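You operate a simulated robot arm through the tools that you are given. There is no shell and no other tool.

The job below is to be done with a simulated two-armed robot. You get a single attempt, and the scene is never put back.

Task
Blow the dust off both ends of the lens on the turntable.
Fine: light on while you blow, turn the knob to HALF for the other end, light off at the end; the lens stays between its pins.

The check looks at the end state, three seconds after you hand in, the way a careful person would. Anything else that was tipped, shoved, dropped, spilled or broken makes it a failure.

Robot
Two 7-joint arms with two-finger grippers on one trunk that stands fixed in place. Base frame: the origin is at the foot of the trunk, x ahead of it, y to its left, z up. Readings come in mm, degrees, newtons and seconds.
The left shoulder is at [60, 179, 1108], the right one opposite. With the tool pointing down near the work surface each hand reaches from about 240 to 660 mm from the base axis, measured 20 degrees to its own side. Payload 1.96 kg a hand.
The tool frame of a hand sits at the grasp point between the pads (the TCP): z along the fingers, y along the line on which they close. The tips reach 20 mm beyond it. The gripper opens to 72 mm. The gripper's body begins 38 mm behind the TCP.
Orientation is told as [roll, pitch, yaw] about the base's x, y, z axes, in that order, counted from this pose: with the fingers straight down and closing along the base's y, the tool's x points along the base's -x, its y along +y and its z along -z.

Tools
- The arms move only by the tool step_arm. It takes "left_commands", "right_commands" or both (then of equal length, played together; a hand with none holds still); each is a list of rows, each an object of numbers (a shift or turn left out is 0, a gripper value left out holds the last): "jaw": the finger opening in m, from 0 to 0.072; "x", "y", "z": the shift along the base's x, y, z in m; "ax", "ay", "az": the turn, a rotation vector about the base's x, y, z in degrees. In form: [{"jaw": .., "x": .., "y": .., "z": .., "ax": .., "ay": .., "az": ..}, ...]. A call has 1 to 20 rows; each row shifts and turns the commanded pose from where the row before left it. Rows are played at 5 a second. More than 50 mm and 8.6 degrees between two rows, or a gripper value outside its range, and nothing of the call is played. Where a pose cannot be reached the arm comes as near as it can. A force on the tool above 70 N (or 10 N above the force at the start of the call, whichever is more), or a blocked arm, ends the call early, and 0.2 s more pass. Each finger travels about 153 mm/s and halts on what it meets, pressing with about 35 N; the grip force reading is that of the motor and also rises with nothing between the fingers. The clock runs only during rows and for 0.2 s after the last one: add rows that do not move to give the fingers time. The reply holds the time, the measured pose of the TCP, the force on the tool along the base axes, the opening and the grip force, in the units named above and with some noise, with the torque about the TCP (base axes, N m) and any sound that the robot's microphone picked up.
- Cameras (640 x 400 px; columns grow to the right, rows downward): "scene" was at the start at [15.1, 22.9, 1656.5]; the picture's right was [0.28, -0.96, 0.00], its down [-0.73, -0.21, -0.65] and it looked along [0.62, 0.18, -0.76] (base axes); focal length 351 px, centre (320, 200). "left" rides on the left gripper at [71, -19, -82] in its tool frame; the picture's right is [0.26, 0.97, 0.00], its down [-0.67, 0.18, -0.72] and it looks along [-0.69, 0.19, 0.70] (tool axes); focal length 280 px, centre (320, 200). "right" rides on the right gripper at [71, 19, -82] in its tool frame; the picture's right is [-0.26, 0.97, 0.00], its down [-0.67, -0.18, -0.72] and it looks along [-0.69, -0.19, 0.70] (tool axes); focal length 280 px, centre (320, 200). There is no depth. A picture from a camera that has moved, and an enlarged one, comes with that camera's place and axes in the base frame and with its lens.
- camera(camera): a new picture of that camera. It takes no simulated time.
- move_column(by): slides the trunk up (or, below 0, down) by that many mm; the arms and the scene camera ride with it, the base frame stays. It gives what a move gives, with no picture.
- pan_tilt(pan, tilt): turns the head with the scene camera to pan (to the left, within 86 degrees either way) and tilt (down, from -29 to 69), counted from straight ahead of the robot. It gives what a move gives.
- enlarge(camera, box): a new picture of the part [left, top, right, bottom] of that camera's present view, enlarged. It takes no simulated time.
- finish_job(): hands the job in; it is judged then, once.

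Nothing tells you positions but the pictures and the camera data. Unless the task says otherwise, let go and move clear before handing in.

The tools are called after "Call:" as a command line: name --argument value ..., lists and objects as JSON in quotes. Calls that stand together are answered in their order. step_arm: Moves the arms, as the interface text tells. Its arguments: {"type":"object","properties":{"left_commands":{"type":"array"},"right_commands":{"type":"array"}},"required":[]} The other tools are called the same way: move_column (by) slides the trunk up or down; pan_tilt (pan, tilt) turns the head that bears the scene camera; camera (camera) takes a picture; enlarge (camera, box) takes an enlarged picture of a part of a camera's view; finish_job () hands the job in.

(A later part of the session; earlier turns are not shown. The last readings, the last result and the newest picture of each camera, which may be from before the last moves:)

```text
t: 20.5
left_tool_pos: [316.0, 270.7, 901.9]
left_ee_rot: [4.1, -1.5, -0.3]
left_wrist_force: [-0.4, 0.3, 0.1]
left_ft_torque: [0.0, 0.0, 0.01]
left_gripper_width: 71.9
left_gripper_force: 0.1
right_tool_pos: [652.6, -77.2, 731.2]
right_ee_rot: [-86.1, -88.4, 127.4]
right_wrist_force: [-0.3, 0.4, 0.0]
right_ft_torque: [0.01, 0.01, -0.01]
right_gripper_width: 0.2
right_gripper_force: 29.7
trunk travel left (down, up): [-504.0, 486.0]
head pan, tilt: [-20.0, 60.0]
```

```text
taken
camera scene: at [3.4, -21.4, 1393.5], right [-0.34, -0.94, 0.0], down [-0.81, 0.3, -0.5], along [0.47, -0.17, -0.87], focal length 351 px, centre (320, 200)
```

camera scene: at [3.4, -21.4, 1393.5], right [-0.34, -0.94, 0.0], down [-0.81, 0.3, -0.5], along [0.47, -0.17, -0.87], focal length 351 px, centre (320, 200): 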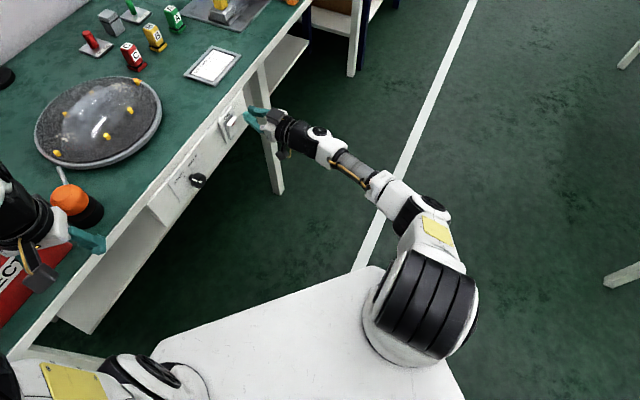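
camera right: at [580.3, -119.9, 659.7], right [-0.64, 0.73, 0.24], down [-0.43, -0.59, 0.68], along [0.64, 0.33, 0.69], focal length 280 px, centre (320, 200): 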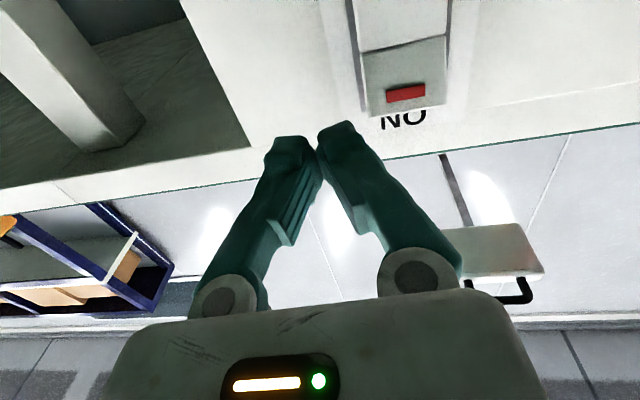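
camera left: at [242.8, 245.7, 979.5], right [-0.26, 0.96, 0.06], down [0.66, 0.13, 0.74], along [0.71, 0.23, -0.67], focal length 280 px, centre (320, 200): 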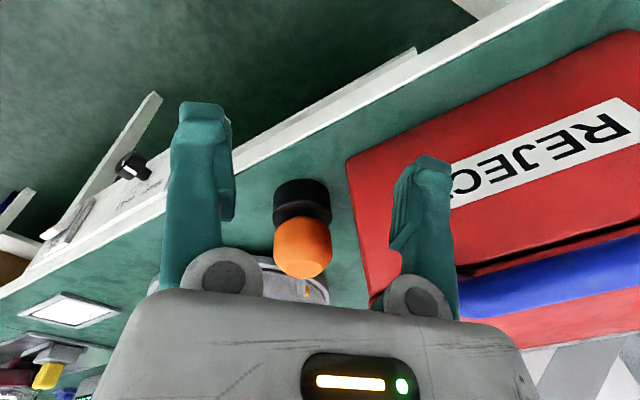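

The right arm's limit is its sideways bend with a level tool, so I'll use a 45° downward-tilted hand instead, which also works for both the rocker and the knob. Backing off and re-orienting first.

Call:
step_arm --right_commands '[{"x": -0.02, "y": -0.01, "z": 0.01}, {"x": -0.02, "y": -0.005, "z": 0.01, "az": 3.5}, {"x": -0.01, "y": 0.005, "z": 0.01, "ax": -5.3, "ay": 5.3}, {"x": -0.006, "y": 0.005, "ax": -5.3, "ay": 5.3}, {"ax": -5.3, "ay": 5.3}, {"ax": -5.3, "ay": 5.3}, {"ax": -5.3, "ay": 5.3}, {"ax": -5.3, "ay": 5.3}, {}, {}]'

Call:
camera --camera "right"

Call:
camera --camera "scene"

```text
t: 22.7
left_tool_pos: [316.7, 271.8, 904.2]
left_ee_rot: [4.2, -1.4, -0.3]
left_wrist_force: [-0.1, -0.4, -0.4]
left_ft_torque: [0.02, 0.02, -0.01]
left_gripper_width: 71.8
left_gripper_force: 0.1
right_tool_pos: [596.9, -79.4, 759.8]
right_ee_rot: [-1.3, -44.9, 46.7]
right_wrist_force: [0.3, 0.2, -0.4]
right_ft_torque: [-0.03, 0.0, 0.02]
right_gripper_width: 0.2
right_gripper_force: 30.0
trunk travel left (down, up): [-504.0, 486.0]
head pan, tilt: [-20.0, 60.0]
```

```text
taken
camera right: at [506.7, -144.0, 766.6], right [-0.56, 0.81, 0.17], down [0.1, -0.14, 0.99], along [0.82, 0.57, -0.01], focal length 280 px, centre (320, 200)
```

right: 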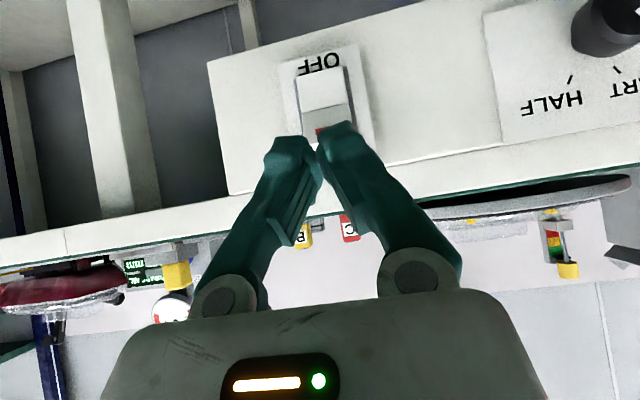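

```text
taken
camera scene: at [3.4, -21.1, 1393.5], right [-0.34, -0.94, 0.0], down [-0.81, 0.3, -0.5], along [0.47, -0.17, -0.87], focal length 351 px, centre (320, 200)
```

scene: 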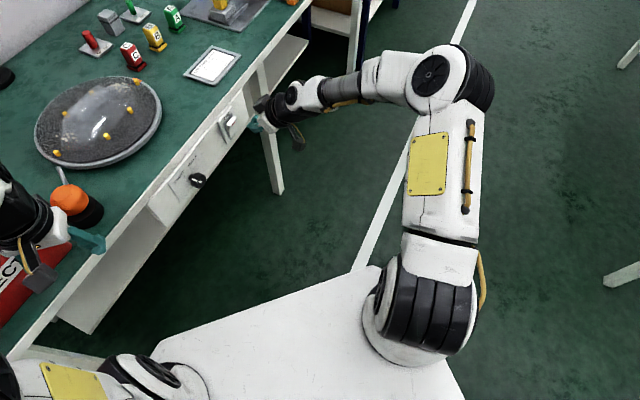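

The arm now has a comfortable bent-elbow posture and the pose is exact. I'll move the fingertips to just in front of the ON half and then press in along the bench normal in small steps.

Call:
step_arm --right_commands '[{"x": 0.0155, "y": 0.014, "z": -0.012}, {"x": 0.0155, "y": 0.014, "z": -0.012}, {}, {"x": 0.0028, "y": 0.0028}, {"x": 0.0028, "y": 0.0028}, {"x": 0.0028, "y": 0.0028}, {"x": 0.0018, "y": 0.0018}, {"x": 0.0018, "y": 0.0018}, {"x": 0.0018, "y": 0.0018}, {}]'

Call:
camera --camera "right"

Call:
enlarge --camera "scene" --box '[180, 70, 320, 200]'

```text
t: 24.9
left_tool_pos: [316.2, 270.4, 903.4]
left_ee_rot: [4.2, -1.3, -0.2]
left_wrist_force: [-0.4, -0.3, -0.2]
left_ft_torque: [0.01, 0.02, 0.01]
left_gripper_width: 72.2
left_gripper_force: 0.1
right_tool_pos: [641.4, -38.8, 735.8]
right_ee_rot: [-1.3, -44.9, 46.7]
right_wrist_force: [0.0, 0.6, 0.0]
right_ft_torque: [0.0, 0.03, 0.05]
right_gripper_width: 0.0
right_gripper_force: 29.5
trunk travel left (down, up): [-504.0, 486.0]
head pan, tilt: [-20.0, 60.0]
```

```text
taken
camera right: at [552.0, -102.3, 742.3], right [-0.56, 0.81, 0.17], down [0.1, -0.14, 0.99], along [0.82, 0.57, -0.01], focal length 280 px, centre (320, 200)
```

right: 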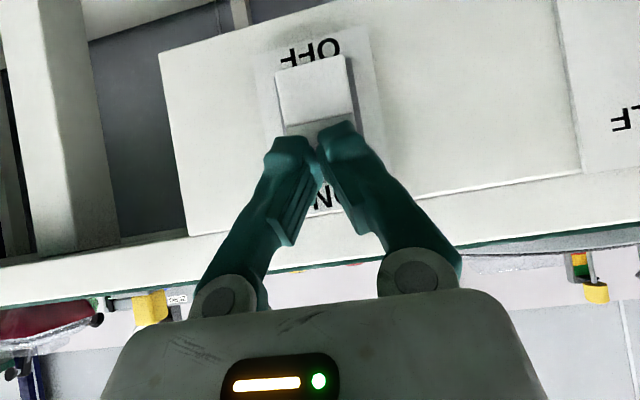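

```text
3.08 times, centred on (250, 135) of scene
camera zoom: at [3.5, -21.4, 1393.4], right [-0.34, -0.94, 0.0], down [-0.81, 0.3, -0.5], along [0.47, -0.17, -0.87], focal length 1080 px, centre (535, 400)
```

zoom: 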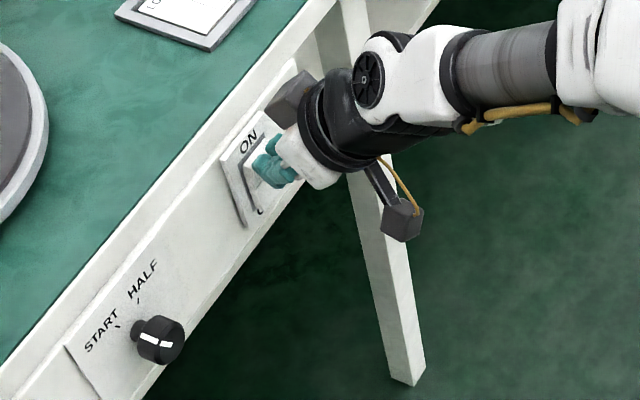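

Tips are over the ON half with no contact yet; I'll continue pressing in.

Call:
step_arm --right_commands '[{"x": 0.0018, "y": 0.0018}, {"x": 0.0018, "y": 0.0018}, {"x": 0.0018, "y": 0.0018}, {"x": 0.0018, "y": 0.0018}, {}]'

Call:
camera --camera "right"

```text
t: 26.1
left_tool_pos: [315.1, 268.4, 903.5]
left_ee_rot: [4.3, -1.5, -0.3]
left_wrist_force: [1.3, 0.3, -0.5]
left_ft_torque: [-0.02, -0.02, -0.02]
left_gripper_width: 71.8
left_gripper_force: 0.0
right_tool_pos: [646.5, -33.1, 734.9]
right_ee_rot: [-1.2, -44.9, 46.6]
right_wrist_force: [-12.8, -10.2, 0.9]
right_ft_torque: [-0.1, -0.01, 0.0]
right_gripper_width: 6.4
right_gripper_force: 29.3
trunk travel left (down, up): [-504.0, 486.0]
head pan, tilt: [-20.0, 60.0]
```

```text
taken
camera right: at [557.7, -96.9, 742.8], right [-0.56, 0.81, 0.17], down [0.1, -0.14, 0.99], along [0.82, 0.57, 0.0], focal length 280 px, centre (320, 200)
```

right: 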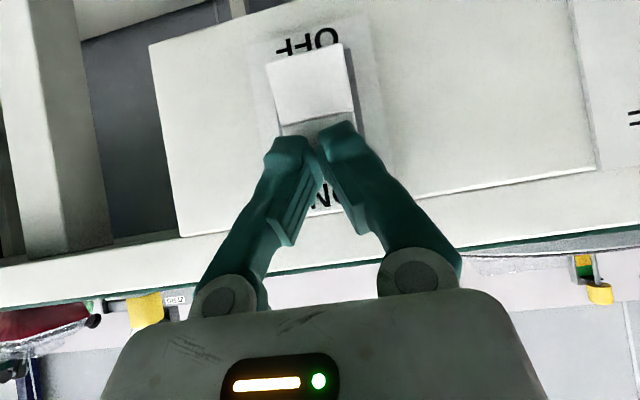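

Contact is made (about 16 N). I'll keep pressing in small steps until it clicks.

Call:
step_arm --right_commands '[{"x": 0.0015, "y": 0.0015}, {"x": 0.0015, "y": 0.0015}, {"x": 0.0015, "y": 0.0015}, {}]'

Call:
camera --camera "right"

Call:
camera --camera "scene"

```text
t: 27.1
left_tool_pos: [311.6, 270.1, 906.4]
left_ee_rot: [4.4, -1.9, -0.2]
left_wrist_force: [-0.1, -0.5, 0.2]
left_ft_torque: [-0.03, 0.02, 0.01]
left_gripper_width: 72.0
left_gripper_force: 0.1
right_tool_pos: [648.9, -33.7, 735.1]
right_ee_rot: [-1.2, -44.2, 46.5]
right_wrist_force: [-41.7, -38.9, 18.7]
right_ft_torque: [0.44, 0.35, -0.13]
right_gripper_width: 6.0
right_gripper_force: 30.0
trunk travel left (down, up): [-504.0, 486.0]
head pan, tilt: [-20.0, 60.0]
stopped in row 4 (right hand): the force on the tool passed its limit at 71 N (the readings are from after the stop); the commanded pose is now the measured one
```

```text
taken
camera right: at [558.2, -96.6, 743.5], right [-0.56, 0.81, 0.17], down [0.11, -0.13, 0.99], along [0.82, 0.57, -0.01], focal length 280 px, centre (320, 200)
```

right: 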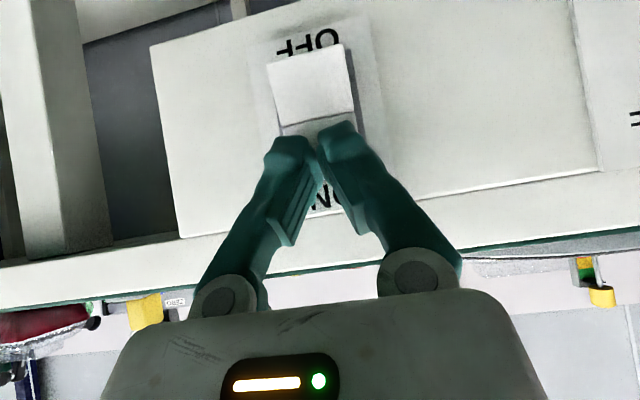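

```text
taken
camera scene: at [-5.7, -25.7, 1393.9], right [-0.34, -0.94, -0.01], down [-0.81, 0.3, -0.5], along [0.48, -0.17, -0.86], focal length 351 px, centre (320, 200)
```

scene: 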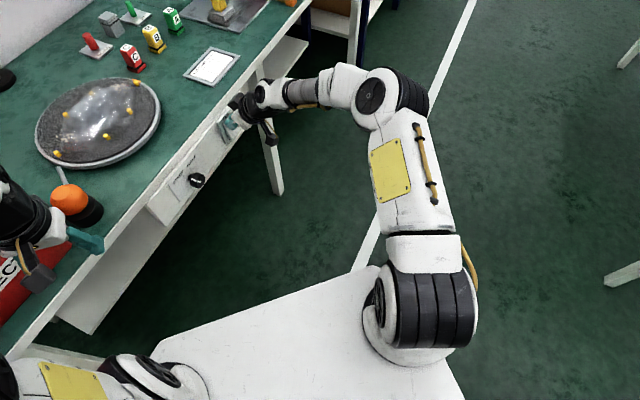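

The press hit the force limit without a click. I'll back off a bit and inspect the rocker and contact spot.

Call:
step_arm --right_commands '[{"x": -0.006, "y": -0.006}, {"x": -0.01, "y": -0.01}, {"x": -0.015, "y": -0.015}, {"z": -0.03}, {"z": -0.02}, {}]'

Call:
enlarge --camera "right" --box '[220, 30, 460, 230]'

Call:
enlarge --camera "scene" --box '[180, 70, 320, 200]'

```text
t: 28.5
left_tool_pos: [316.5, 270.9, 903.3]
left_ee_rot: [4.3, -1.5, -0.1]
left_wrist_force: [-1.0, 0.5, -0.4]
left_ft_torque: [0.01, 0.01, 0.02]
left_gripper_width: 72.0
left_gripper_force: 0.0
right_tool_pos: [621.9, -57.1, 683.0]
right_ee_rot: [-1.1, -44.4, 46.7]
right_wrist_force: [-0.5, -1.0, 0.0]
right_ft_torque: [0.02, 0.01, 0.0]
right_gripper_width: 0.0
right_gripper_force: 29.4
trunk travel left (down, up): [-504.0, 486.0]
head pan, tilt: [-20.0, 60.0]
```

```text
2.00 times, centred on (340, 130) of right
camera zoom: at [532.3, -121.8, 690.9], right [-0.57, 0.81, 0.17], down [0.11, -0.13, 0.99], along [0.82, 0.58, -0.01], focal length 561 px, centre (280, 340)
```

zoom: 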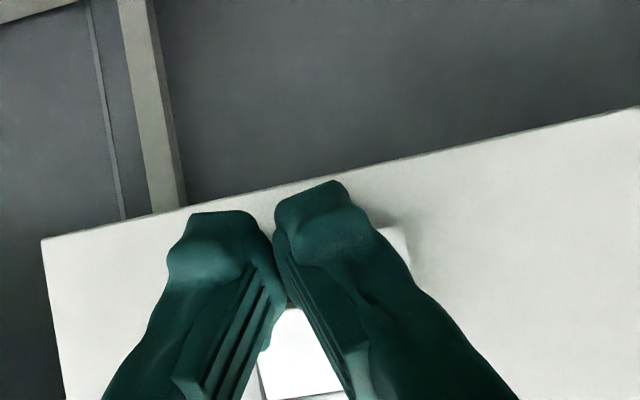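

```text
3.08 times, centred on (250, 135) of scene
camera zoom: at [3.4, -21.4, 1393.5], right [-0.34, -0.94, 0.0], down [-0.81, 0.3, -0.5], along [0.47, -0.17, -0.87], focal length 1080 px, centre (535, 400)
```

zoom: 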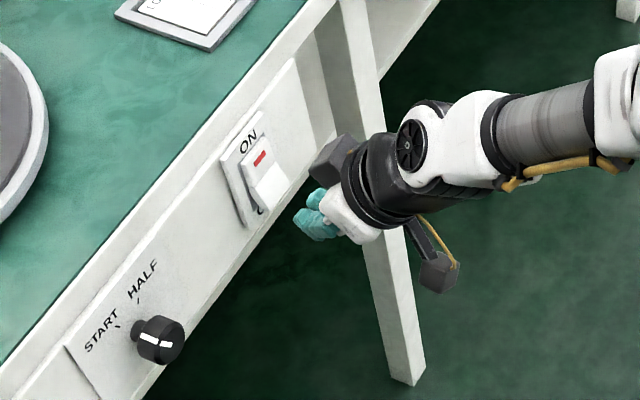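

The rocker looks flipped now (ON half lies in, OFF end sticks out). I'll check the lamp to see whether it is lit.

Call:
pan_tilt --pan 25 --tilt 40

Call:
camera --camera "scene"

Call:
enlarge --camera "scene" --box '[300, 10, 440, 250]'

Call:
enlarge --camera "scene" --box '[350, 240, 500, 320]'

```text
t: 29.6
left_tool_pos: [316.7, 271.2, 902.5]
left_ee_rot: [4.2, -1.5, -0.2]
left_wrist_force: [-0.3, -0.1, 0.0]
left_ft_torque: [0.01, 0.02, -0.02]
left_gripper_width: 72.3
left_gripper_force: 0.1
right_tool_pos: [621.9, -56.6, 682.5]
right_ee_rot: [-1.1, -44.3, 46.8]
right_wrist_force: [-0.2, 1.5, 0.7]
right_ft_torque: [-0.01, 0.0, 0.01]
right_gripper_width: 0.2
right_gripper_force: 29.6
trunk travel left (down, up): [-504.0, 486.0]
head pan, tilt: [25.0, 40.0]
```

```text
taken
camera scene: at [17.9, 37.2, 1420.2], right [0.42, -0.91, 0.0], down [-0.58, -0.27, -0.77], along [0.69, 0.32, -0.64], focal length 351 px, centre (320, 200)
```

scene: 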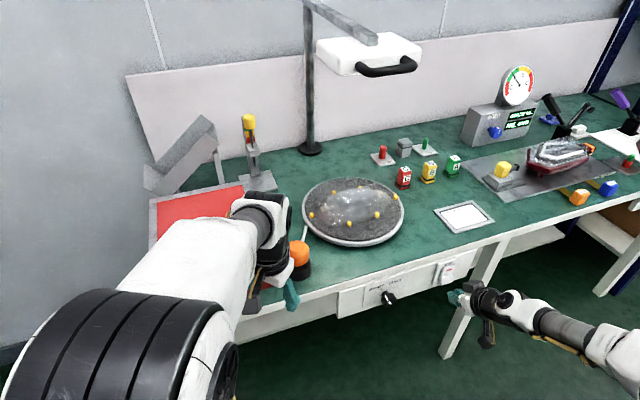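

```text
1.67 times, centred on (370, 130) of scene
camera zoom: at [17.9, 37.2, 1420.2], right [0.42, -0.91, 0.0], down [-0.58, -0.27, -0.77], along [0.69, 0.32, -0.64], focal length 585 px, centre (237, 317)
```

zoom: 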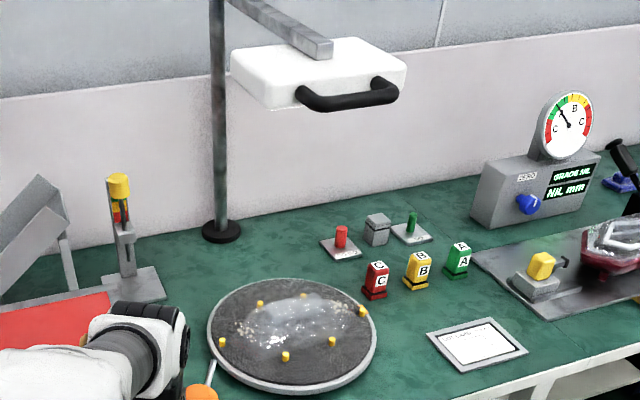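

```text
4.27 times, centred on (425, 280) of scene
camera zoom: at [17.9, 37.2, 1420.2], right [0.42, -0.91, 0.0], down [-0.58, -0.27, -0.77], along [0.69, 0.32, -0.64], focal length 1498 px, centre (-128, -141)
```

zoom: 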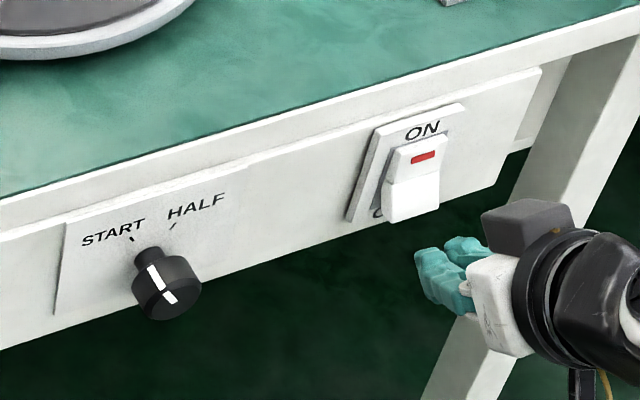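

The rocker is ON and the dust now shows brighter under the lamp. Next is the blower; the reject bin beside it looks close, so I'll measure the gap with zoomed left views.

Call:
enlarge --camera "left" --box '[240, 130, 460, 310]'

Call:
enlarge --camera "scene" --box '[140, 100, 330, 320]'

```text
2.22 times, centred on (350, 220) of left
camera zoom: at [242.9, 246.7, 979.5], right [-0.26, 0.96, 0.06], down [0.66, 0.13, 0.74], along [0.71, 0.24, -0.67], focal length 623 px, centre (253, 156)
```

zoom: 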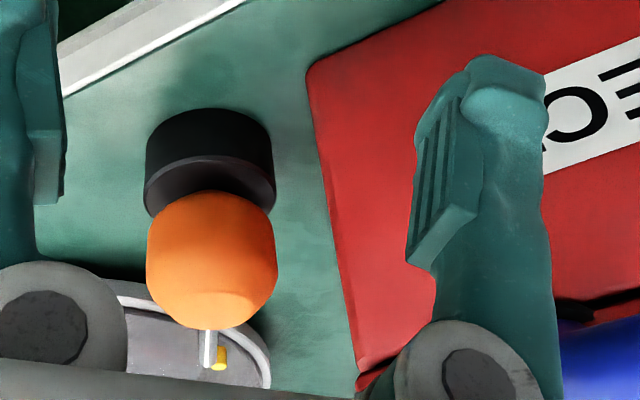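

```text
1.82 times, centred on (235, 210) of scene
camera zoom: at [17.9, 37.2, 1420.2], right [0.42, -0.91, 0.0], down [-0.58, -0.27, -0.77], along [0.69, 0.32, -0.64], focal length 638 px, centre (474, 182)
```

zoom: 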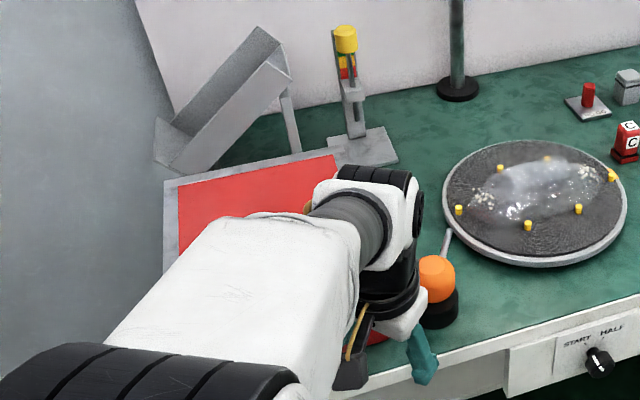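

The bin's right wall is at about 60 mm from the bulb centre, so a grasp with the hand yawed ~27° and leaning back ~30° keeps clear. I'll retract the right hand slightly, raise the trunk 100 mm for the left arm's reach, then orient the left hand.

Call:
step_arm --right_commands '[{"x": -0.02, "y": -0.02}, {"x": -0.02, "y": -0.02}, {}]'

Call:
move_column --by 100

Call:
step_arm --left_commands '[{"ax": -2, "ay": 1, "az": 7}, {"az": 7, "ax": -2}, {"az": 7}, {"az": 6.5}, {"ax": 3.6, "ay": -7}, {"ax": 3.6, "ay": -7}, {"ax": 3.6, "ay": -7}, {"ax": 2.8, "ay": -5.7}, {}]'

Call:
camera --camera "left"

Call:
camera --camera "scene"

```text
t: 30.4
left_tool_pos: [316.8, 272.0, 902.9]
left_ee_rot: [4.2, -1.4, -0.1]
left_wrist_force: [-0.8, 0.2, -0.5]
left_ft_torque: [-0.03, 0.03, -0.01]
left_gripper_width: 71.9
left_gripper_force: 0.0
right_tool_pos: [580.7, -97.6, 682.4]
right_ee_rot: [-1.0, -44.3, 46.7]
right_wrist_force: [0.3, 0.1, 0.3]
right_ft_torque: [0.0, 0.01, 0.0]
right_gripper_width: 0.0
right_gripper_force: 29.9
trunk travel left (down, up): [-504.0, 486.0]
head pan, tilt: [25.0, 40.0]
```

```text
t: 31.7
left_tool_pos: [317.6, 272.3, 1002.6]
left_ee_rot: [4.2, -1.5, -0.1]
left_wrist_force: [-0.2, -0.1, -0.2]
left_ft_torque: [0.0, 0.0, 0.02]
left_gripper_width: 72.2
left_gripper_force: 0.1
right_tool_pos: [581.9, -96.9, 782.4]
right_ee_rot: [-0.9, -44.3, 46.8]
right_wrist_force: [-1.3, -0.4, -0.7]
right_ft_torque: [0.04, 0.0, 0.04]
right_gripper_width: 0.1
right_gripper_force: 29.4
trunk travel left (down, up): [-604.0, 386.0]
head pan, tilt: [25.0, 40.0]
```

```text
t: 33.7
left_tool_pos: [349.8, 285.7, 992.8]
left_ee_rot: [0.1, -29.9, 27.6]
left_wrist_force: [-0.4, 0.4, 0.1]
left_ft_torque: [-0.01, 0.02, -0.04]
left_gripper_width: 71.9
left_gripper_force: 0.2
left hand out of reach, approached as far as the arm can: row 1, 2, 6, 7, 8
right_tool_pos: [580.4, -96.9, 781.8]
right_ee_rot: [-1.1, -44.3, 46.8]
right_wrist_force: [-0.4, 0.1, 0.4]
right_ft_torque: [0.0, 0.01, 0.04]
right_gripper_width: 0.1
right_gripper_force: 29.5
trunk travel left (down, up): [-604.0, 386.0]
head pan, tilt: [25.0, 40.0]
```

```text
taken
camera left: at [267.8, 221.1, 1025.6], right [-0.65, 0.75, -0.13], down [0.12, 0.27, 0.96], along [0.75, 0.6, -0.26], focal length 280 px, centre (320, 200)
```

left: 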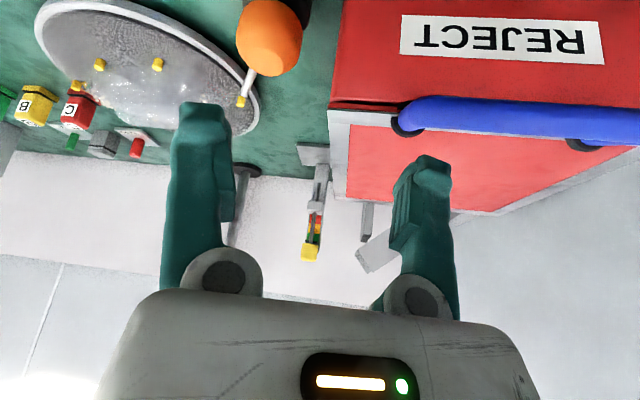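

```text
taken
camera scene: at [17.8, 37.6, 1520.2], right [0.42, -0.91, 0.0], down [-0.58, -0.27, -0.77], along [0.69, 0.32, -0.64], focal length 351 px, centre (320, 200)
```

scene: 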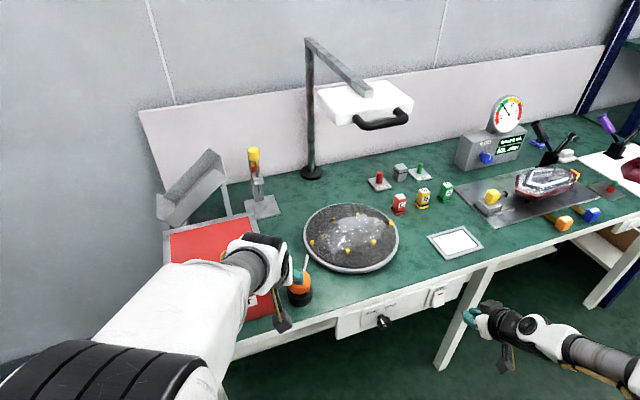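

The left hand is oriented (27° yaw, leaning back 30°). I'll move to a pre-grasp point backed off along the finger direction and re-check.

Call:
step_arm --left_commands '[{"x": 0.02, "y": -0.004, "z": -0.01, "jaw": 0.072}, {"x": 0.02, "y": -0.004, "z": -0.015}, {"x": 0.02, "y": -0.004, "z": -0.015}, {}, {}]'

Call:
camera --camera "left"

```text
t: 34.9
left_tool_pos: [411.0, 272.4, 951.8]
left_ee_rot: [0.0, -29.9, 27.5]
left_wrist_force: [0.7, 1.4, -0.1]
left_ft_torque: [0.03, 0.03, -0.03]
left_gripper_width: 72.1
left_gripper_force: 0.1
right_tool_pos: [581.5, -97.9, 781.2]
right_ee_rot: [-1.0, -44.3, 46.7]
right_wrist_force: [0.2, 0.4, -0.1]
right_ft_torque: [-0.01, 0.01, 0.01]
right_gripper_width: 0.0
right_gripper_force: 30.1
trunk travel left (down, up): [-604.0, 386.0]
head pan, tilt: [25.0, 40.0]
```

```text
taken
camera left: at [328.2, 208.6, 985.1], right [-0.65, 0.75, -0.13], down [0.12, 0.27, 0.96], along [0.75, 0.6, -0.26], focal length 280 px, centre (320, 200)
```

left: 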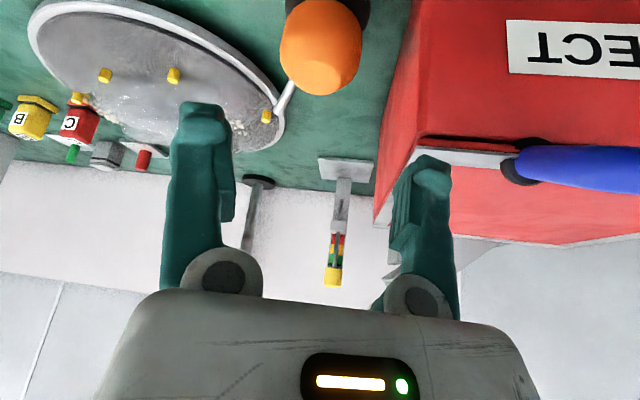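

The bulb sits centred between the fingers in view. I'll lower the hand along its finger direction onto the bulb with the jaws open, in small steps.

Call:
step_arm --left_commands '[{"x": 0.0074, "y": 0.0035, "z": -0.026}, {"x": 0.0074, "y": 0.0035, "z": -0.026}, {"x": 0.0044, "y": 0.0023, "z": -0.0087}, {"x": 0.0044, "y": 0.0023, "z": -0.0087}, {"x": 0.0044, "y": 0.0023, "z": -0.0087}, {}]'

Call:
camera --camera "left"

Call:
camera --camera "scene"

```text
t: 35.5
left_tool_pos: [425.5, 280.3, 913.8]
left_ee_rot: [0.3, -30.8, 27.2]
left_wrist_force: [1.4, -1.0, -0.6]
left_ft_torque: [0.03, 0.06, 0.05]
left_gripper_width: 69.7
left_gripper_force: 0.1
right_tool_pos: [580.8, -96.8, 782.1]
right_ee_rot: [-1.0, -44.4, 46.8]
right_wrist_force: [-0.2, 0.1, -0.2]
right_ft_torque: [-0.01, 0.0, 0.0]
right_gripper_width: 0.1
right_gripper_force: 30.3
trunk travel left (down, up): [-604.0, 386.0]
head pan, tilt: [25.0, 40.0]
stopped in row 2 (left hand): the force on the tool passed its limit at 85 N (the readings are from after the stop); the commanded pose is now the measured one
```

```text
taken
camera left: at [343.1, 215.6, 945.7], right [-0.64, 0.75, -0.13], down [0.11, 0.26, 0.96], along [0.76, 0.6, -0.25], focal length 280 px, centre (320, 200)
```

left: 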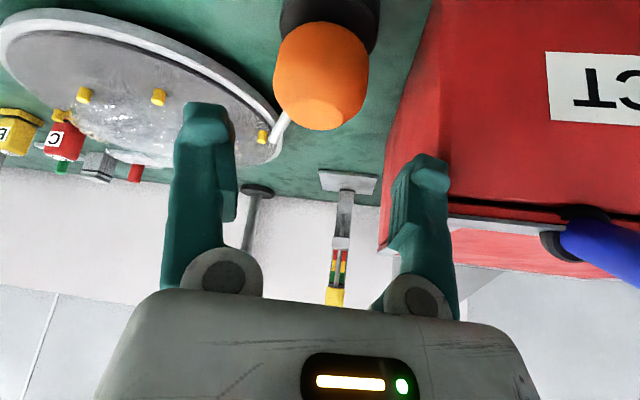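

```text
taken
camera scene: at [17.3, 36.2, 1519.9], right [0.42, -0.91, 0.0], down [-0.58, -0.27, -0.77], along [0.69, 0.32, -0.64], focal length 351 px, centre (320, 200)
```

scene: 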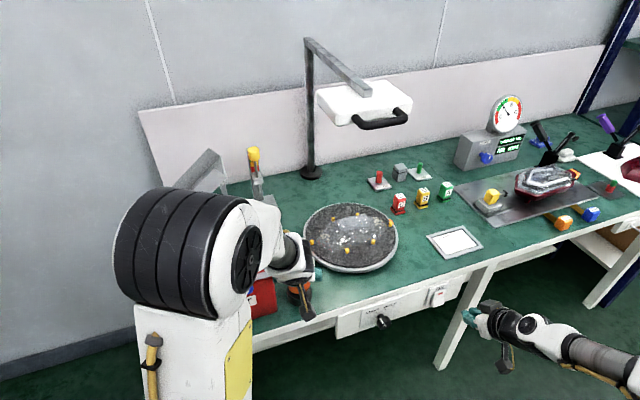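

The left finger touched the bin's top rim (the force stop caught it). I'll lift straight back off and check whether the bin moved.

Call:
step_arm --left_commands '[{"z": 0.02}, {"z": 0.03, "x": -0.005}, {"z": 0.03, "x": -0.005}, {}]'

Call:
camera --camera "left"

Call:
camera --camera "scene"

Call:
enlarge --camera "scene" --box '[150, 150, 340, 340]'

```text
t: 36.5
left_tool_pos: [416.7, 282.9, 993.2]
left_ee_rot: [0.3, -30.8, 27.3]
left_wrist_force: [-0.2, 0.0, -0.1]
left_ft_torque: [-0.03, 0.0, -0.05]
left_gripper_width: 71.9
left_gripper_force: 0.0
right_tool_pos: [582.2, -96.4, 781.4]
right_ee_rot: [-0.9, -44.3, 46.6]
right_wrist_force: [0.5, 0.3, 0.1]
right_ft_torque: [0.02, 0.0, -0.02]
right_gripper_width: 0.0
right_gripper_force: 29.4
trunk travel left (down, up): [-604.0, 386.0]
head pan, tilt: [25.0, 40.0]
```

```text
taken
camera left: at [333.8, 217.2, 1026.3], right [-0.64, 0.75, -0.13], down [0.11, 0.26, 0.96], along [0.76, 0.6, -0.25], focal length 280 px, centre (320, 200)
```

left: 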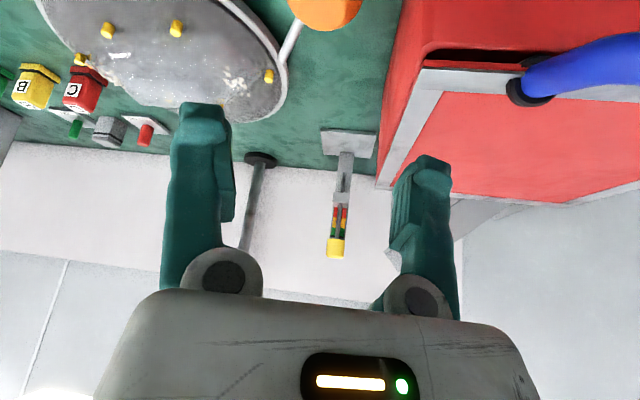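

```text
taken
camera scene: at [18.7, 37.9, 1520.1], right [0.42, -0.91, 0.0], down [-0.58, -0.27, -0.77], along [0.69, 0.32, -0.64], focal length 351 px, centre (320, 200)
```

scene: 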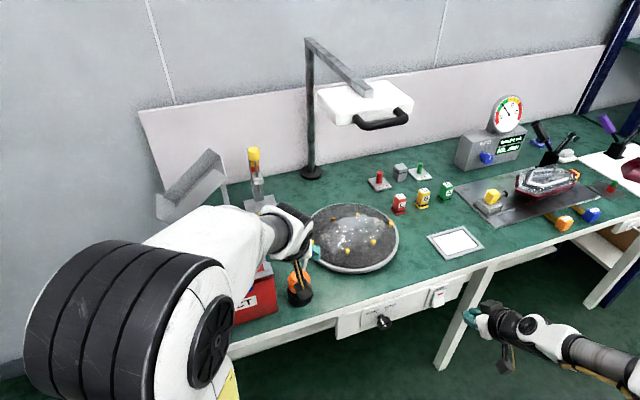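

```text
2.11 times, centred on (245, 245) of scene
camera zoom: at [18.7, 37.9, 1520.1], right [0.42, -0.91, 0.0], down [-0.58, -0.27, -0.77], along [0.69, 0.32, -0.64], focal length 739 px, centre (478, 105)
```

zoom: 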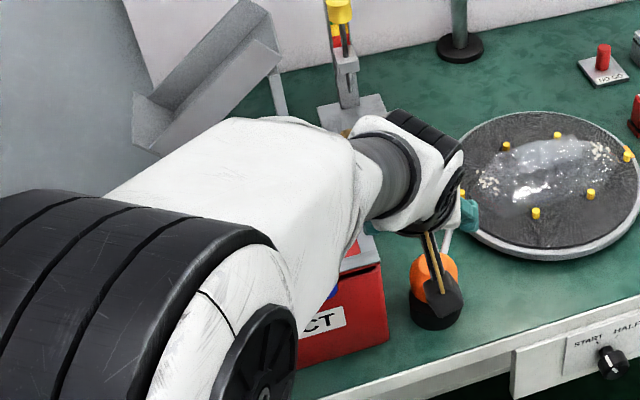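

The bin hasn't moved (its corner measures the same). I'll come in again straight down over the bulb with a narrower opening, which keeps the finger clear of the rim.

Call:
step_arm --left_commands '[{"x": 0.0353, "y": 0.0101, "jaw": 0.066}, {}, {"z": -0.02}, {}]'

Call:
camera --camera "left"

```text
t: 37.5
left_tool_pos: [450.0, 292.4, 974.5]
left_ee_rot: [0.4, -30.8, 27.3]
left_wrist_force: [-0.3, 0.2, -0.1]
left_ft_torque: [0.02, 0.0, 0.03]
left_gripper_width: 66.0
left_gripper_force: 0.0
right_tool_pos: [580.3, -97.2, 781.6]
right_ee_rot: [-1.2, -44.4, 46.6]
right_wrist_force: [-1.2, 0.3, 0.4]
right_ft_torque: [-0.03, -0.04, 0.0]
right_gripper_width: 0.2
right_gripper_force: 29.2
trunk travel left (down, up): [-604.0, 386.0]
head pan, tilt: [25.0, 40.0]
```

```text
taken
camera left: at [367.9, 226.7, 1006.8], right [-0.64, 0.75, -0.13], down [0.11, 0.26, 0.96], along [0.76, 0.61, -0.25], focal length 280 px, centre (320, 200)
```

left: 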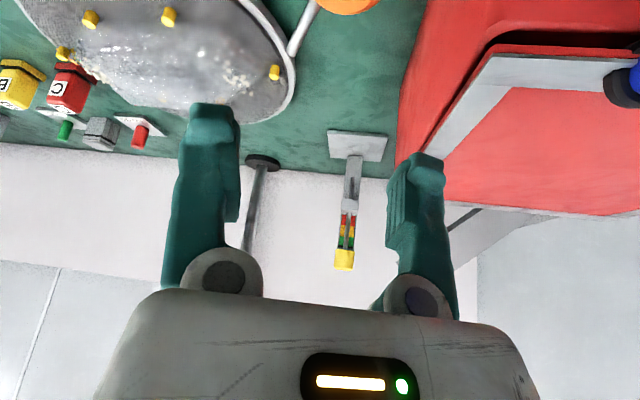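

Now positioned above the bulb. Descending straight down with a check below rim level.

Call:
step_arm --left_commands '[{"x": 0.002, "y": 0.0006, "z": -0.02}, {"z": -0.02}, {"z": -0.015}, {"z": -0.015}, {}]'

Call:
camera --camera "left"

```text
t: 38.7
left_tool_pos: [453.8, 291.4, 903.5]
left_ee_rot: [0.2, -30.9, 27.3]
left_wrist_force: [-0.7, 0.4, 0.0]
left_ft_torque: [-0.01, -0.01, 0.01]
left_gripper_width: 66.0
left_gripper_force: 0.2
right_tool_pos: [581.3, -96.6, 782.2]
right_ee_rot: [-1.1, -44.5, 46.8]
right_wrist_force: [-0.3, -0.2, -0.7]
right_ft_torque: [-0.01, -0.02, 0.02]
right_gripper_width: 0.1
right_gripper_force: 29.3
trunk travel left (down, up): [-604.0, 386.0]
head pan, tilt: [25.0, 40.0]
```

```text
taken
camera left: at [370.0, 227.0, 935.8], right [-0.64, 0.75, -0.13], down [0.11, 0.26, 0.96], along [0.76, 0.61, -0.25], focal length 280 px, centre (320, 200)
```

left: 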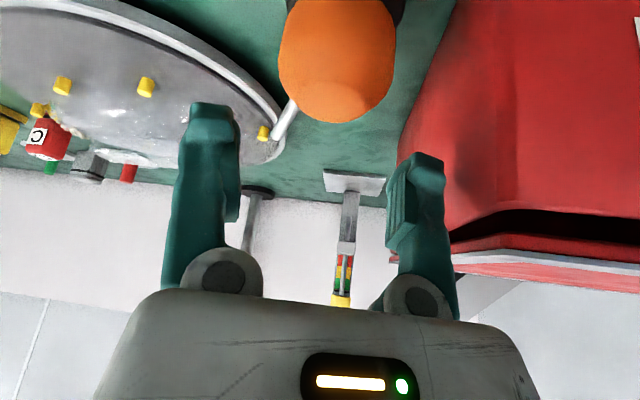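

The bulb is centred between the fingers (within ~1 mm). Descending the rest of the way to grasp height.

Call:
step_arm --left_commands '[{"x": -0.0013, "z": -0.014}, {"x": -0.0013, "z": -0.014}, {"x": -0.0012, "z": -0.014}, {"z": -0.0135}, {}]'

Call:
camera --camera "left"

Call:
enlarge --camera "scene" --box '[220, 180, 400, 330]'

```text
t: 39.9
left_tool_pos: [448.1, 292.1, 848.9]
left_ee_rot: [0.3, -30.7, 27.3]
left_wrist_force: [0.1, -0.4, -0.9]
left_ft_torque: [0.01, 0.0, -0.02]
left_gripper_width: 65.8
left_gripper_force: 0.1
right_tool_pos: [581.6, -97.3, 782.4]
right_ee_rot: [-1.1, -44.4, 46.7]
right_wrist_force: [-0.5, -0.2, 0.5]
right_ft_torque: [0.03, -0.01, 0.0]
right_gripper_width: 0.0
right_gripper_force: 29.7
trunk travel left (down, up): [-604.0, 386.0]
head pan, tilt: [25.0, 40.0]
```

```text
taken
camera left: at [366.2, 227.4, 880.5], right [-0.64, 0.75, -0.13], down [0.11, 0.26, 0.96], along [0.76, 0.61, -0.25], focal length 280 px, centre (320, 200)
```

left: 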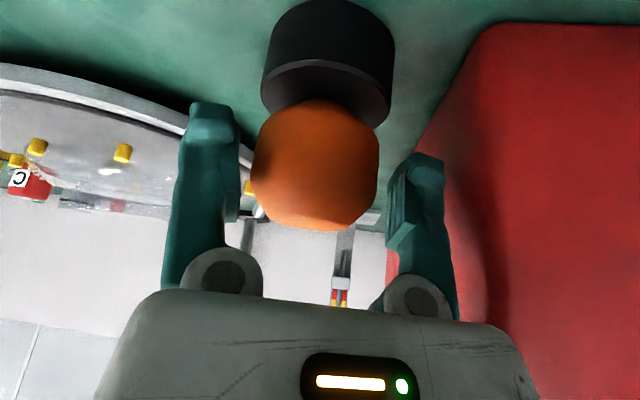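

```text
2.67 times, centred on (310, 255) of scene
camera zoom: at [17.6, 37.3, 1520.2], right [0.42, -0.91, 0.0], down [-0.58, -0.27, -0.77], along [0.69, 0.32, -0.64], focal length 936 px, centre (347, 53)
```

zoom: 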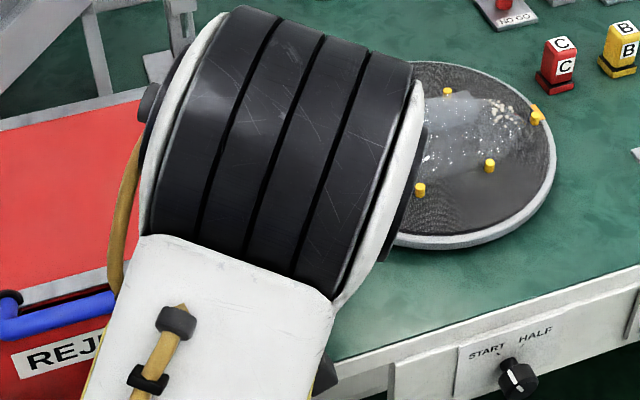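

The bulb is between the pads, tips just above the stand's rim. I'll close gently in stages, watching width, force and sound.

Call:
step_arm --left_commands '[{"jaw": 0.058}, {"jaw": 0.056}, {}]'

Call:
step_arm --left_commands '[{"jaw": 0.054}, {"jaw": 0.053}, {}]'

Call:
camera --camera "left"

```text
t: 40.7
left_tool_pos: [449.4, 291.8, 848.5]
left_ee_rot: [0.3, -30.8, 27.3]
left_wrist_force: [-1.1, -0.1, 0.2]
left_ft_torque: [-0.01, 0.0, 0.01]
left_gripper_width: 56.1
left_gripper_force: 0.1
right_tool_pos: [580.2, -97.5, 782.1]
right_ee_rot: [-1.0, -44.4, 46.7]
right_wrist_force: [0.3, 0.8, 0.6]
right_ft_torque: [-0.03, -0.01, 0.0]
right_gripper_width: 0.1
right_gripper_force: 29.7
trunk travel left (down, up): [-604.0, 386.0]
head pan, tilt: [25.0, 40.0]
```

```text
t: 41.5
left_tool_pos: [450.3, 291.9, 848.8]
left_ee_rot: [0.3, -30.8, 27.3]
left_wrist_force: [0.7, 0.6, 0.9]
left_ft_torque: [0.02, -0.01, 0.02]
left_gripper_width: 52.9
left_gripper_force: 0.1
right_tool_pos: [581.3, -97.6, 782.7]
right_ee_rot: [-1.1, -44.5, 46.7]
right_wrist_force: [-0.7, 0.4, 0.1]
right_ft_torque: [0.02, 0.0, 0.0]
right_gripper_width: 0.2
right_gripper_force: 29.9
trunk travel left (down, up): [-604.0, 386.0]
head pan, tilt: [25.0, 40.0]
```

```text
taken
camera left: at [366.4, 227.4, 880.6], right [-0.64, 0.75, -0.13], down [0.11, 0.26, 0.96], along [0.76, 0.61, -0.25], focal length 280 px, centre (320, 200)
```

left: 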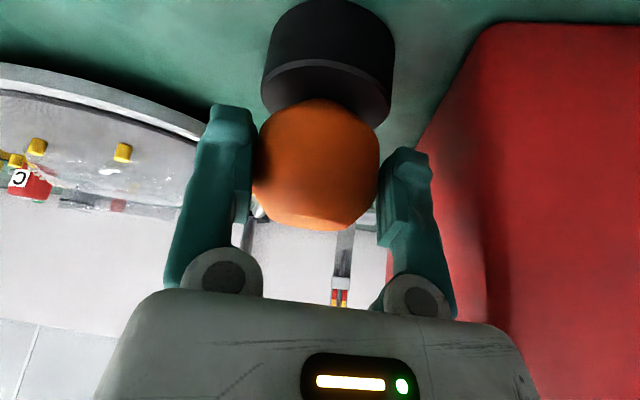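

No contact yet at 53 mm. Continuing to close slowly.

Call:
step_arm --left_commands '[{"jaw": 0.051}, {}]'

Call:
step_arm --left_commands '[{"jaw": 0.049}, {}]'

Call:
step_arm --left_commands '[{"jaw": 0.047}, {}]'

```text
t: 42.1
left_tool_pos: [449.4, 291.7, 848.9]
left_ee_rot: [0.4, -30.8, 27.3]
left_wrist_force: [-0.1, 0.1, 0.5]
left_ft_torque: [0.0, 0.03, -0.01]
left_gripper_width: 50.8
left_gripper_force: 0.0
right_tool_pos: [581.3, -97.6, 782.4]
right_ee_rot: [-1.1, -44.4, 46.8]
right_wrist_force: [-0.3, 0.3, 0.8]
right_ft_torque: [0.02, -0.05, 0.02]
right_gripper_width: 0.0
right_gripper_force: 29.3
trunk travel left (down, up): [-604.0, 386.0]
head pan, tilt: [25.0, 40.0]
```

```text
t: 42.7
left_tool_pos: [448.6, 291.2, 848.0]
left_ee_rot: [0.3, -30.7, 27.2]
left_wrist_force: [0.7, -1.3, 0.4]
left_ft_torque: [0.05, 0.02, -0.04]
left_gripper_width: 49.6
left_gripper_force: 0.6
right_tool_pos: [582.2, -97.4, 782.0]
right_ee_rot: [-1.0, -44.4, 46.7]
right_wrist_force: [-0.4, 0.4, -0.2]
right_ft_torque: [-0.03, 0.01, 0.02]
right_gripper_width: 0.2
right_gripper_force: 29.5
trunk travel left (down, up): [-604.0, 386.0]
head pan, tilt: [25.0, 40.0]
```

```text
t: 43.3
left_tool_pos: [448.4, 291.4, 848.4]
left_ee_rot: [0.3, -30.8, 27.2]
left_wrist_force: [2.0, -2.5, -0.8]
left_ft_torque: [-0.12, -0.05, -0.07]
left_gripper_width: 47.9
left_gripper_force: 21.3
right_tool_pos: [582.2, -99.0, 781.8]
right_ee_rot: [-1.0, -44.3, 46.7]
right_wrist_force: [0.0, -0.4, 0.3]
right_ft_torque: [0.03, 0.0, -0.03]
right_gripper_width: 0.2
right_gripper_force: 29.0
trunk travel left (down, up): [-604.0, 386.0]
head pan, tilt: [25.0, 40.0]
```

The pads hold the bulb at about 48 mm with ~21 N and no puff yet, so light holding and harder squeezing can be told apart. I'll lift it slowly straight up.

Call:
step_arm --left_commands '[{"z": 0.005}, {"z": 0.005}, {"z": 0.01}, {"z": 0.01}, {}]'

Call:
camera --camera "left"

```text
t: 44.5
left_tool_pos: [448.8, 291.7, 878.0]
left_ee_rot: [0.3, -30.9, 27.2]
left_wrist_force: [2.0, -1.6, -1.3]
left_ft_torque: [0.02, 0.01, 0.02]
left_gripper_width: 48.4
left_gripper_force: 0.9
right_tool_pos: [581.7, -97.4, 781.5]
right_ee_rot: [-1.1, -44.3, 46.7]
right_wrist_force: [0.2, -0.2, -0.5]
right_ft_torque: [-0.02, 0.01, 0.0]
right_gripper_width: 0.0
right_gripper_force: 29.3
trunk travel left (down, up): [-604.0, 386.0]
head pan, tilt: [25.0, 40.0]
```

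```text
taken
camera left: at [366.6, 227.3, 910.3], right [-0.64, 0.75, -0.13], down [0.11, 0.26, 0.96], along [0.76, 0.61, -0.25], focal length 280 px, centre (320, 200)
```

left: 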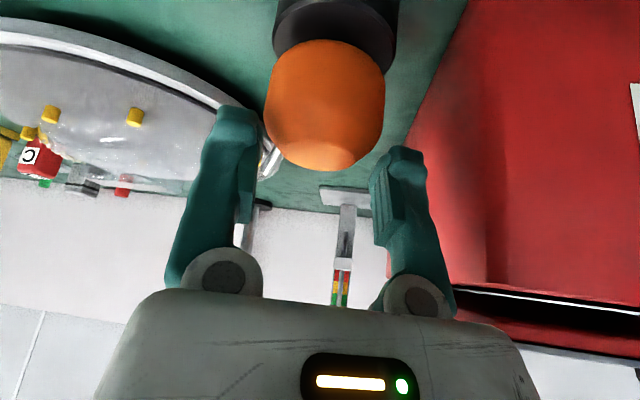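

The pads slid off the bulb and it stayed in its stand. I'll go back down and grip firmly, listening for a puff, then test-lift only a few mm while reading the force.

Call:
step_arm --left_commands '[{"jaw": 0.062}, {"x": 0.004, "y": 0.002, "z": -0.01}, {"z": -0.01}, {"z": -0.011}, {}]'

Call:
camera --camera "left"

```text
t: 45.7
left_tool_pos: [453.4, 292.9, 847.4]
left_ee_rot: [0.2, -30.8, 27.2]
left_wrist_force: [0.2, 1.0, -0.4]
left_ft_torque: [0.03, -0.02, 0.01]
left_gripper_width: 62.1
left_gripper_force: 0.1
right_tool_pos: [580.8, -97.6, 782.6]
right_ee_rot: [-1.1, -44.4, 46.7]
right_wrist_force: [0.3, 0.1, 0.4]
right_ft_torque: [0.0, 0.01, 0.0]
right_gripper_width: 0.3
right_gripper_force: 29.4
trunk travel left (down, up): [-604.0, 386.0]
head pan, tilt: [25.0, 40.0]
```

```text
taken
camera left: at [370.2, 229.4, 879.6], right [-0.64, 0.75, -0.13], down [0.11, 0.26, 0.96], along [0.76, 0.6, -0.25], focal length 280 px, centre (320, 200)
```

left: 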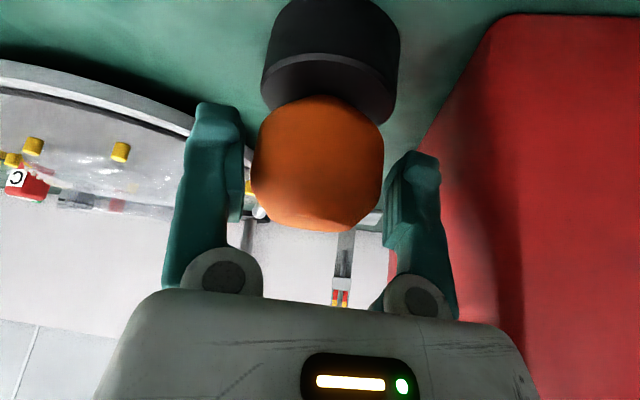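

Call:
step_arm --left_commands '[{"jaw": 0.05}, {"jaw": 0.045}, {"jaw": 0.04}, {}]'

Call:
camera --camera "left"

```text
t: 46.7
left_tool_pos: [453.0, 293.2, 847.4]
left_ee_rot: [0.3, -30.8, 27.2]
left_wrist_force: [-0.7, -2.0, -1.0]
left_ft_torque: [-0.25, -0.16, -0.18]
left_gripper_width: 49.0
left_gripper_force: 39.9
right_tool_pos: [580.7, -96.9, 782.1]
right_ee_rot: [-0.9, -44.4, 46.6]
right_wrist_force: [-0.5, 0.0, 0.2]
right_ft_torque: [0.0, -0.01, -0.03]
right_gripper_width: 0.0
right_gripper_force: 29.0
trunk travel left (down, up): [-604.0, 386.0]
head pan, tilt: [25.0, 40.0]
```

```text
taken
camera left: at [370.4, 229.2, 879.6], right [-0.64, 0.75, -0.13], down [0.11, 0.26, 0.96], along [0.76, 0.6, -0.25], focal length 280 px, centre (320, 200)
```

left: 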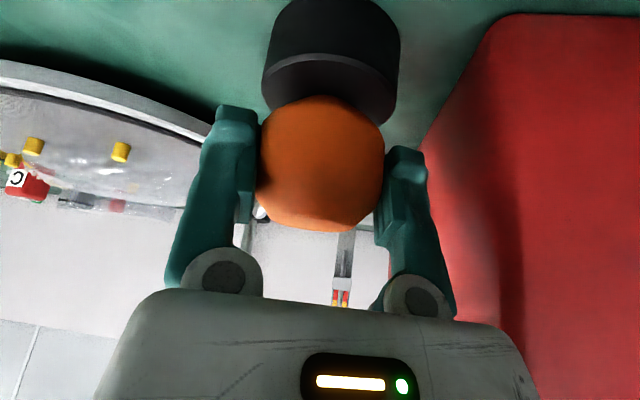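

Firm grip at 49 mm, ~40 N, no sound. Test-lifting a few mm.

Call:
step_arm --left_commands '[{"z": 0.002}, {"z": 0.002}]'

Call:
step_arm --left_commands '[{"z": 0.003}, {"z": 0.003}]'

Call:
camera --camera "left"

```text
t: 47.3
left_tool_pos: [452.3, 294.2, 848.0]
left_ee_rot: [0.4, -30.5, 27.2]
left_wrist_force: [-1.7, -5.1, -32.1]
left_ft_torque: [-0.69, -0.79, -0.24]
left_gripper_width: 49.1
left_gripper_force: 39.9
right_tool_pos: [582.3, -97.6, 781.3]
right_ee_rot: [-1.2, -44.2, 46.6]
right_wrist_force: [-1.1, -0.2, -0.5]
right_ft_torque: [-0.01, -0.02, 0.02]
right_gripper_width: 0.0
right_gripper_force: 29.8
trunk travel left (down, up): [-604.0, 386.0]
head pan, tilt: [25.0, 40.0]
```

```text
t: 47.9
left_tool_pos: [453.5, 295.0, 848.4]
left_ee_rot: [0.7, -29.6, 27.0]
left_wrist_force: [15.7, 2.0, -40.8]
left_ft_torque: [-0.67, -0.83, 0.13]
left_gripper_width: 49.1
left_gripper_force: 39.9
right_tool_pos: [585.3, -95.7, 779.7]
right_ee_rot: [-0.9, -44.1, 46.6]
right_wrist_force: [-0.1, 0.0, 0.1]
right_ft_torque: [0.01, 0.04, 0.04]
right_gripper_width: 0.2
right_gripper_force: 29.4
trunk travel left (down, up): [-604.0, 386.0]
head pan, tilt: [25.0, 40.0]
stopped in row 2 (left hand): the force on the tool passed its limit at 74 N (the readings are from after the stop); the commanded pose is now the measured one
```

```text
taken
camera left: at [370.7, 229.4, 882.9], right [-0.65, 0.75, -0.12], down [0.13, 0.26, 0.96], along [0.75, 0.6, -0.26], focal length 280 px, centre (320, 200)
```

left: 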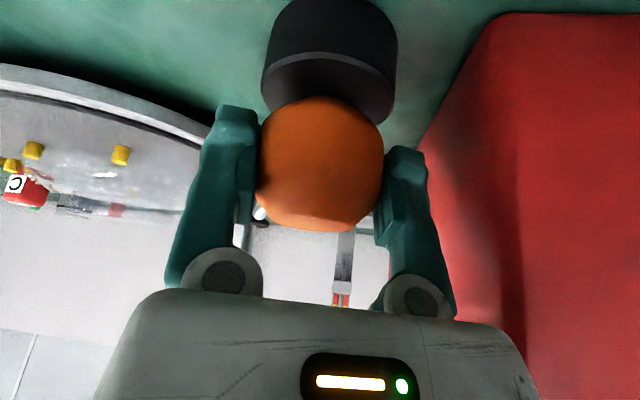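

The bulb is fixed to the bench (lifting pulls hard), so it is a bench puffer to be pressed on its flat top rather than picked up. I'll release, rise clear, and inspect.

Call:
step_arm --left_commands '[{"jaw": 0.062}, {}, {"z": 0.01}, {"z": 0.02}, {"z": 0.03}, {"z": 0.03}, {}]'

Call:
camera --camera "left"

Call:
camera --camera "scene"

```text
t: 49.5
left_tool_pos: [450.3, 292.5, 944.5]
left_ee_rot: [0.5, -30.1, 26.9]
left_wrist_force: [0.2, -0.1, -1.1]
left_ft_torque: [-0.02, 0.01, 0.03]
left_gripper_width: 62.2
left_gripper_force: 0.0
right_tool_pos: [581.2, -97.5, 781.8]
right_ee_rot: [-1.0, -44.2, 46.7]
right_wrist_force: [-0.2, 1.2, -0.1]
right_ft_torque: [-0.01, -0.03, -0.03]
right_gripper_width: 0.1
right_gripper_force: 29.3
trunk travel left (down, up): [-604.0, 386.0]
head pan, tilt: [25.0, 40.0]
```

```text
taken
camera left: at [367.3, 228.2, 976.6], right [-0.65, 0.75, -0.12], down [0.12, 0.26, 0.96], along [0.75, 0.6, -0.26], focal length 280 px, centre (320, 200)
```

left: 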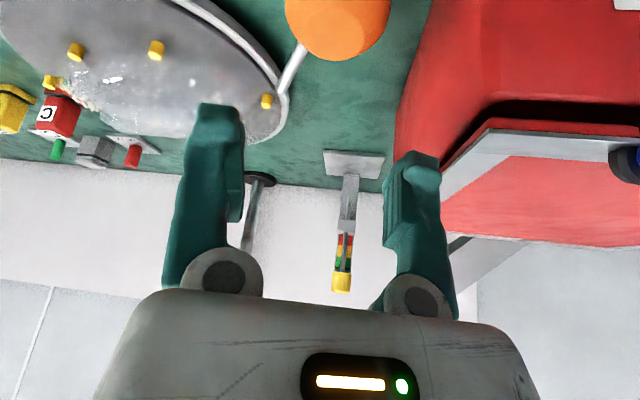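

```text
taken
camera scene: at [18.3, 37.3, 1520.2], right [0.42, -0.91, 0.0], down [-0.58, -0.27, -0.77], along [0.69, 0.32, -0.64], focal length 351 px, centre (320, 200)
```

scene: 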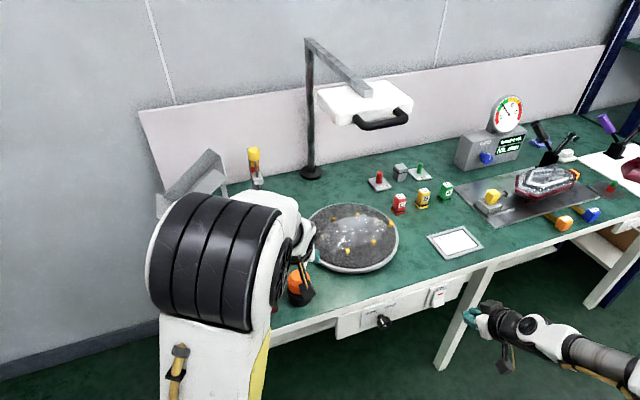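

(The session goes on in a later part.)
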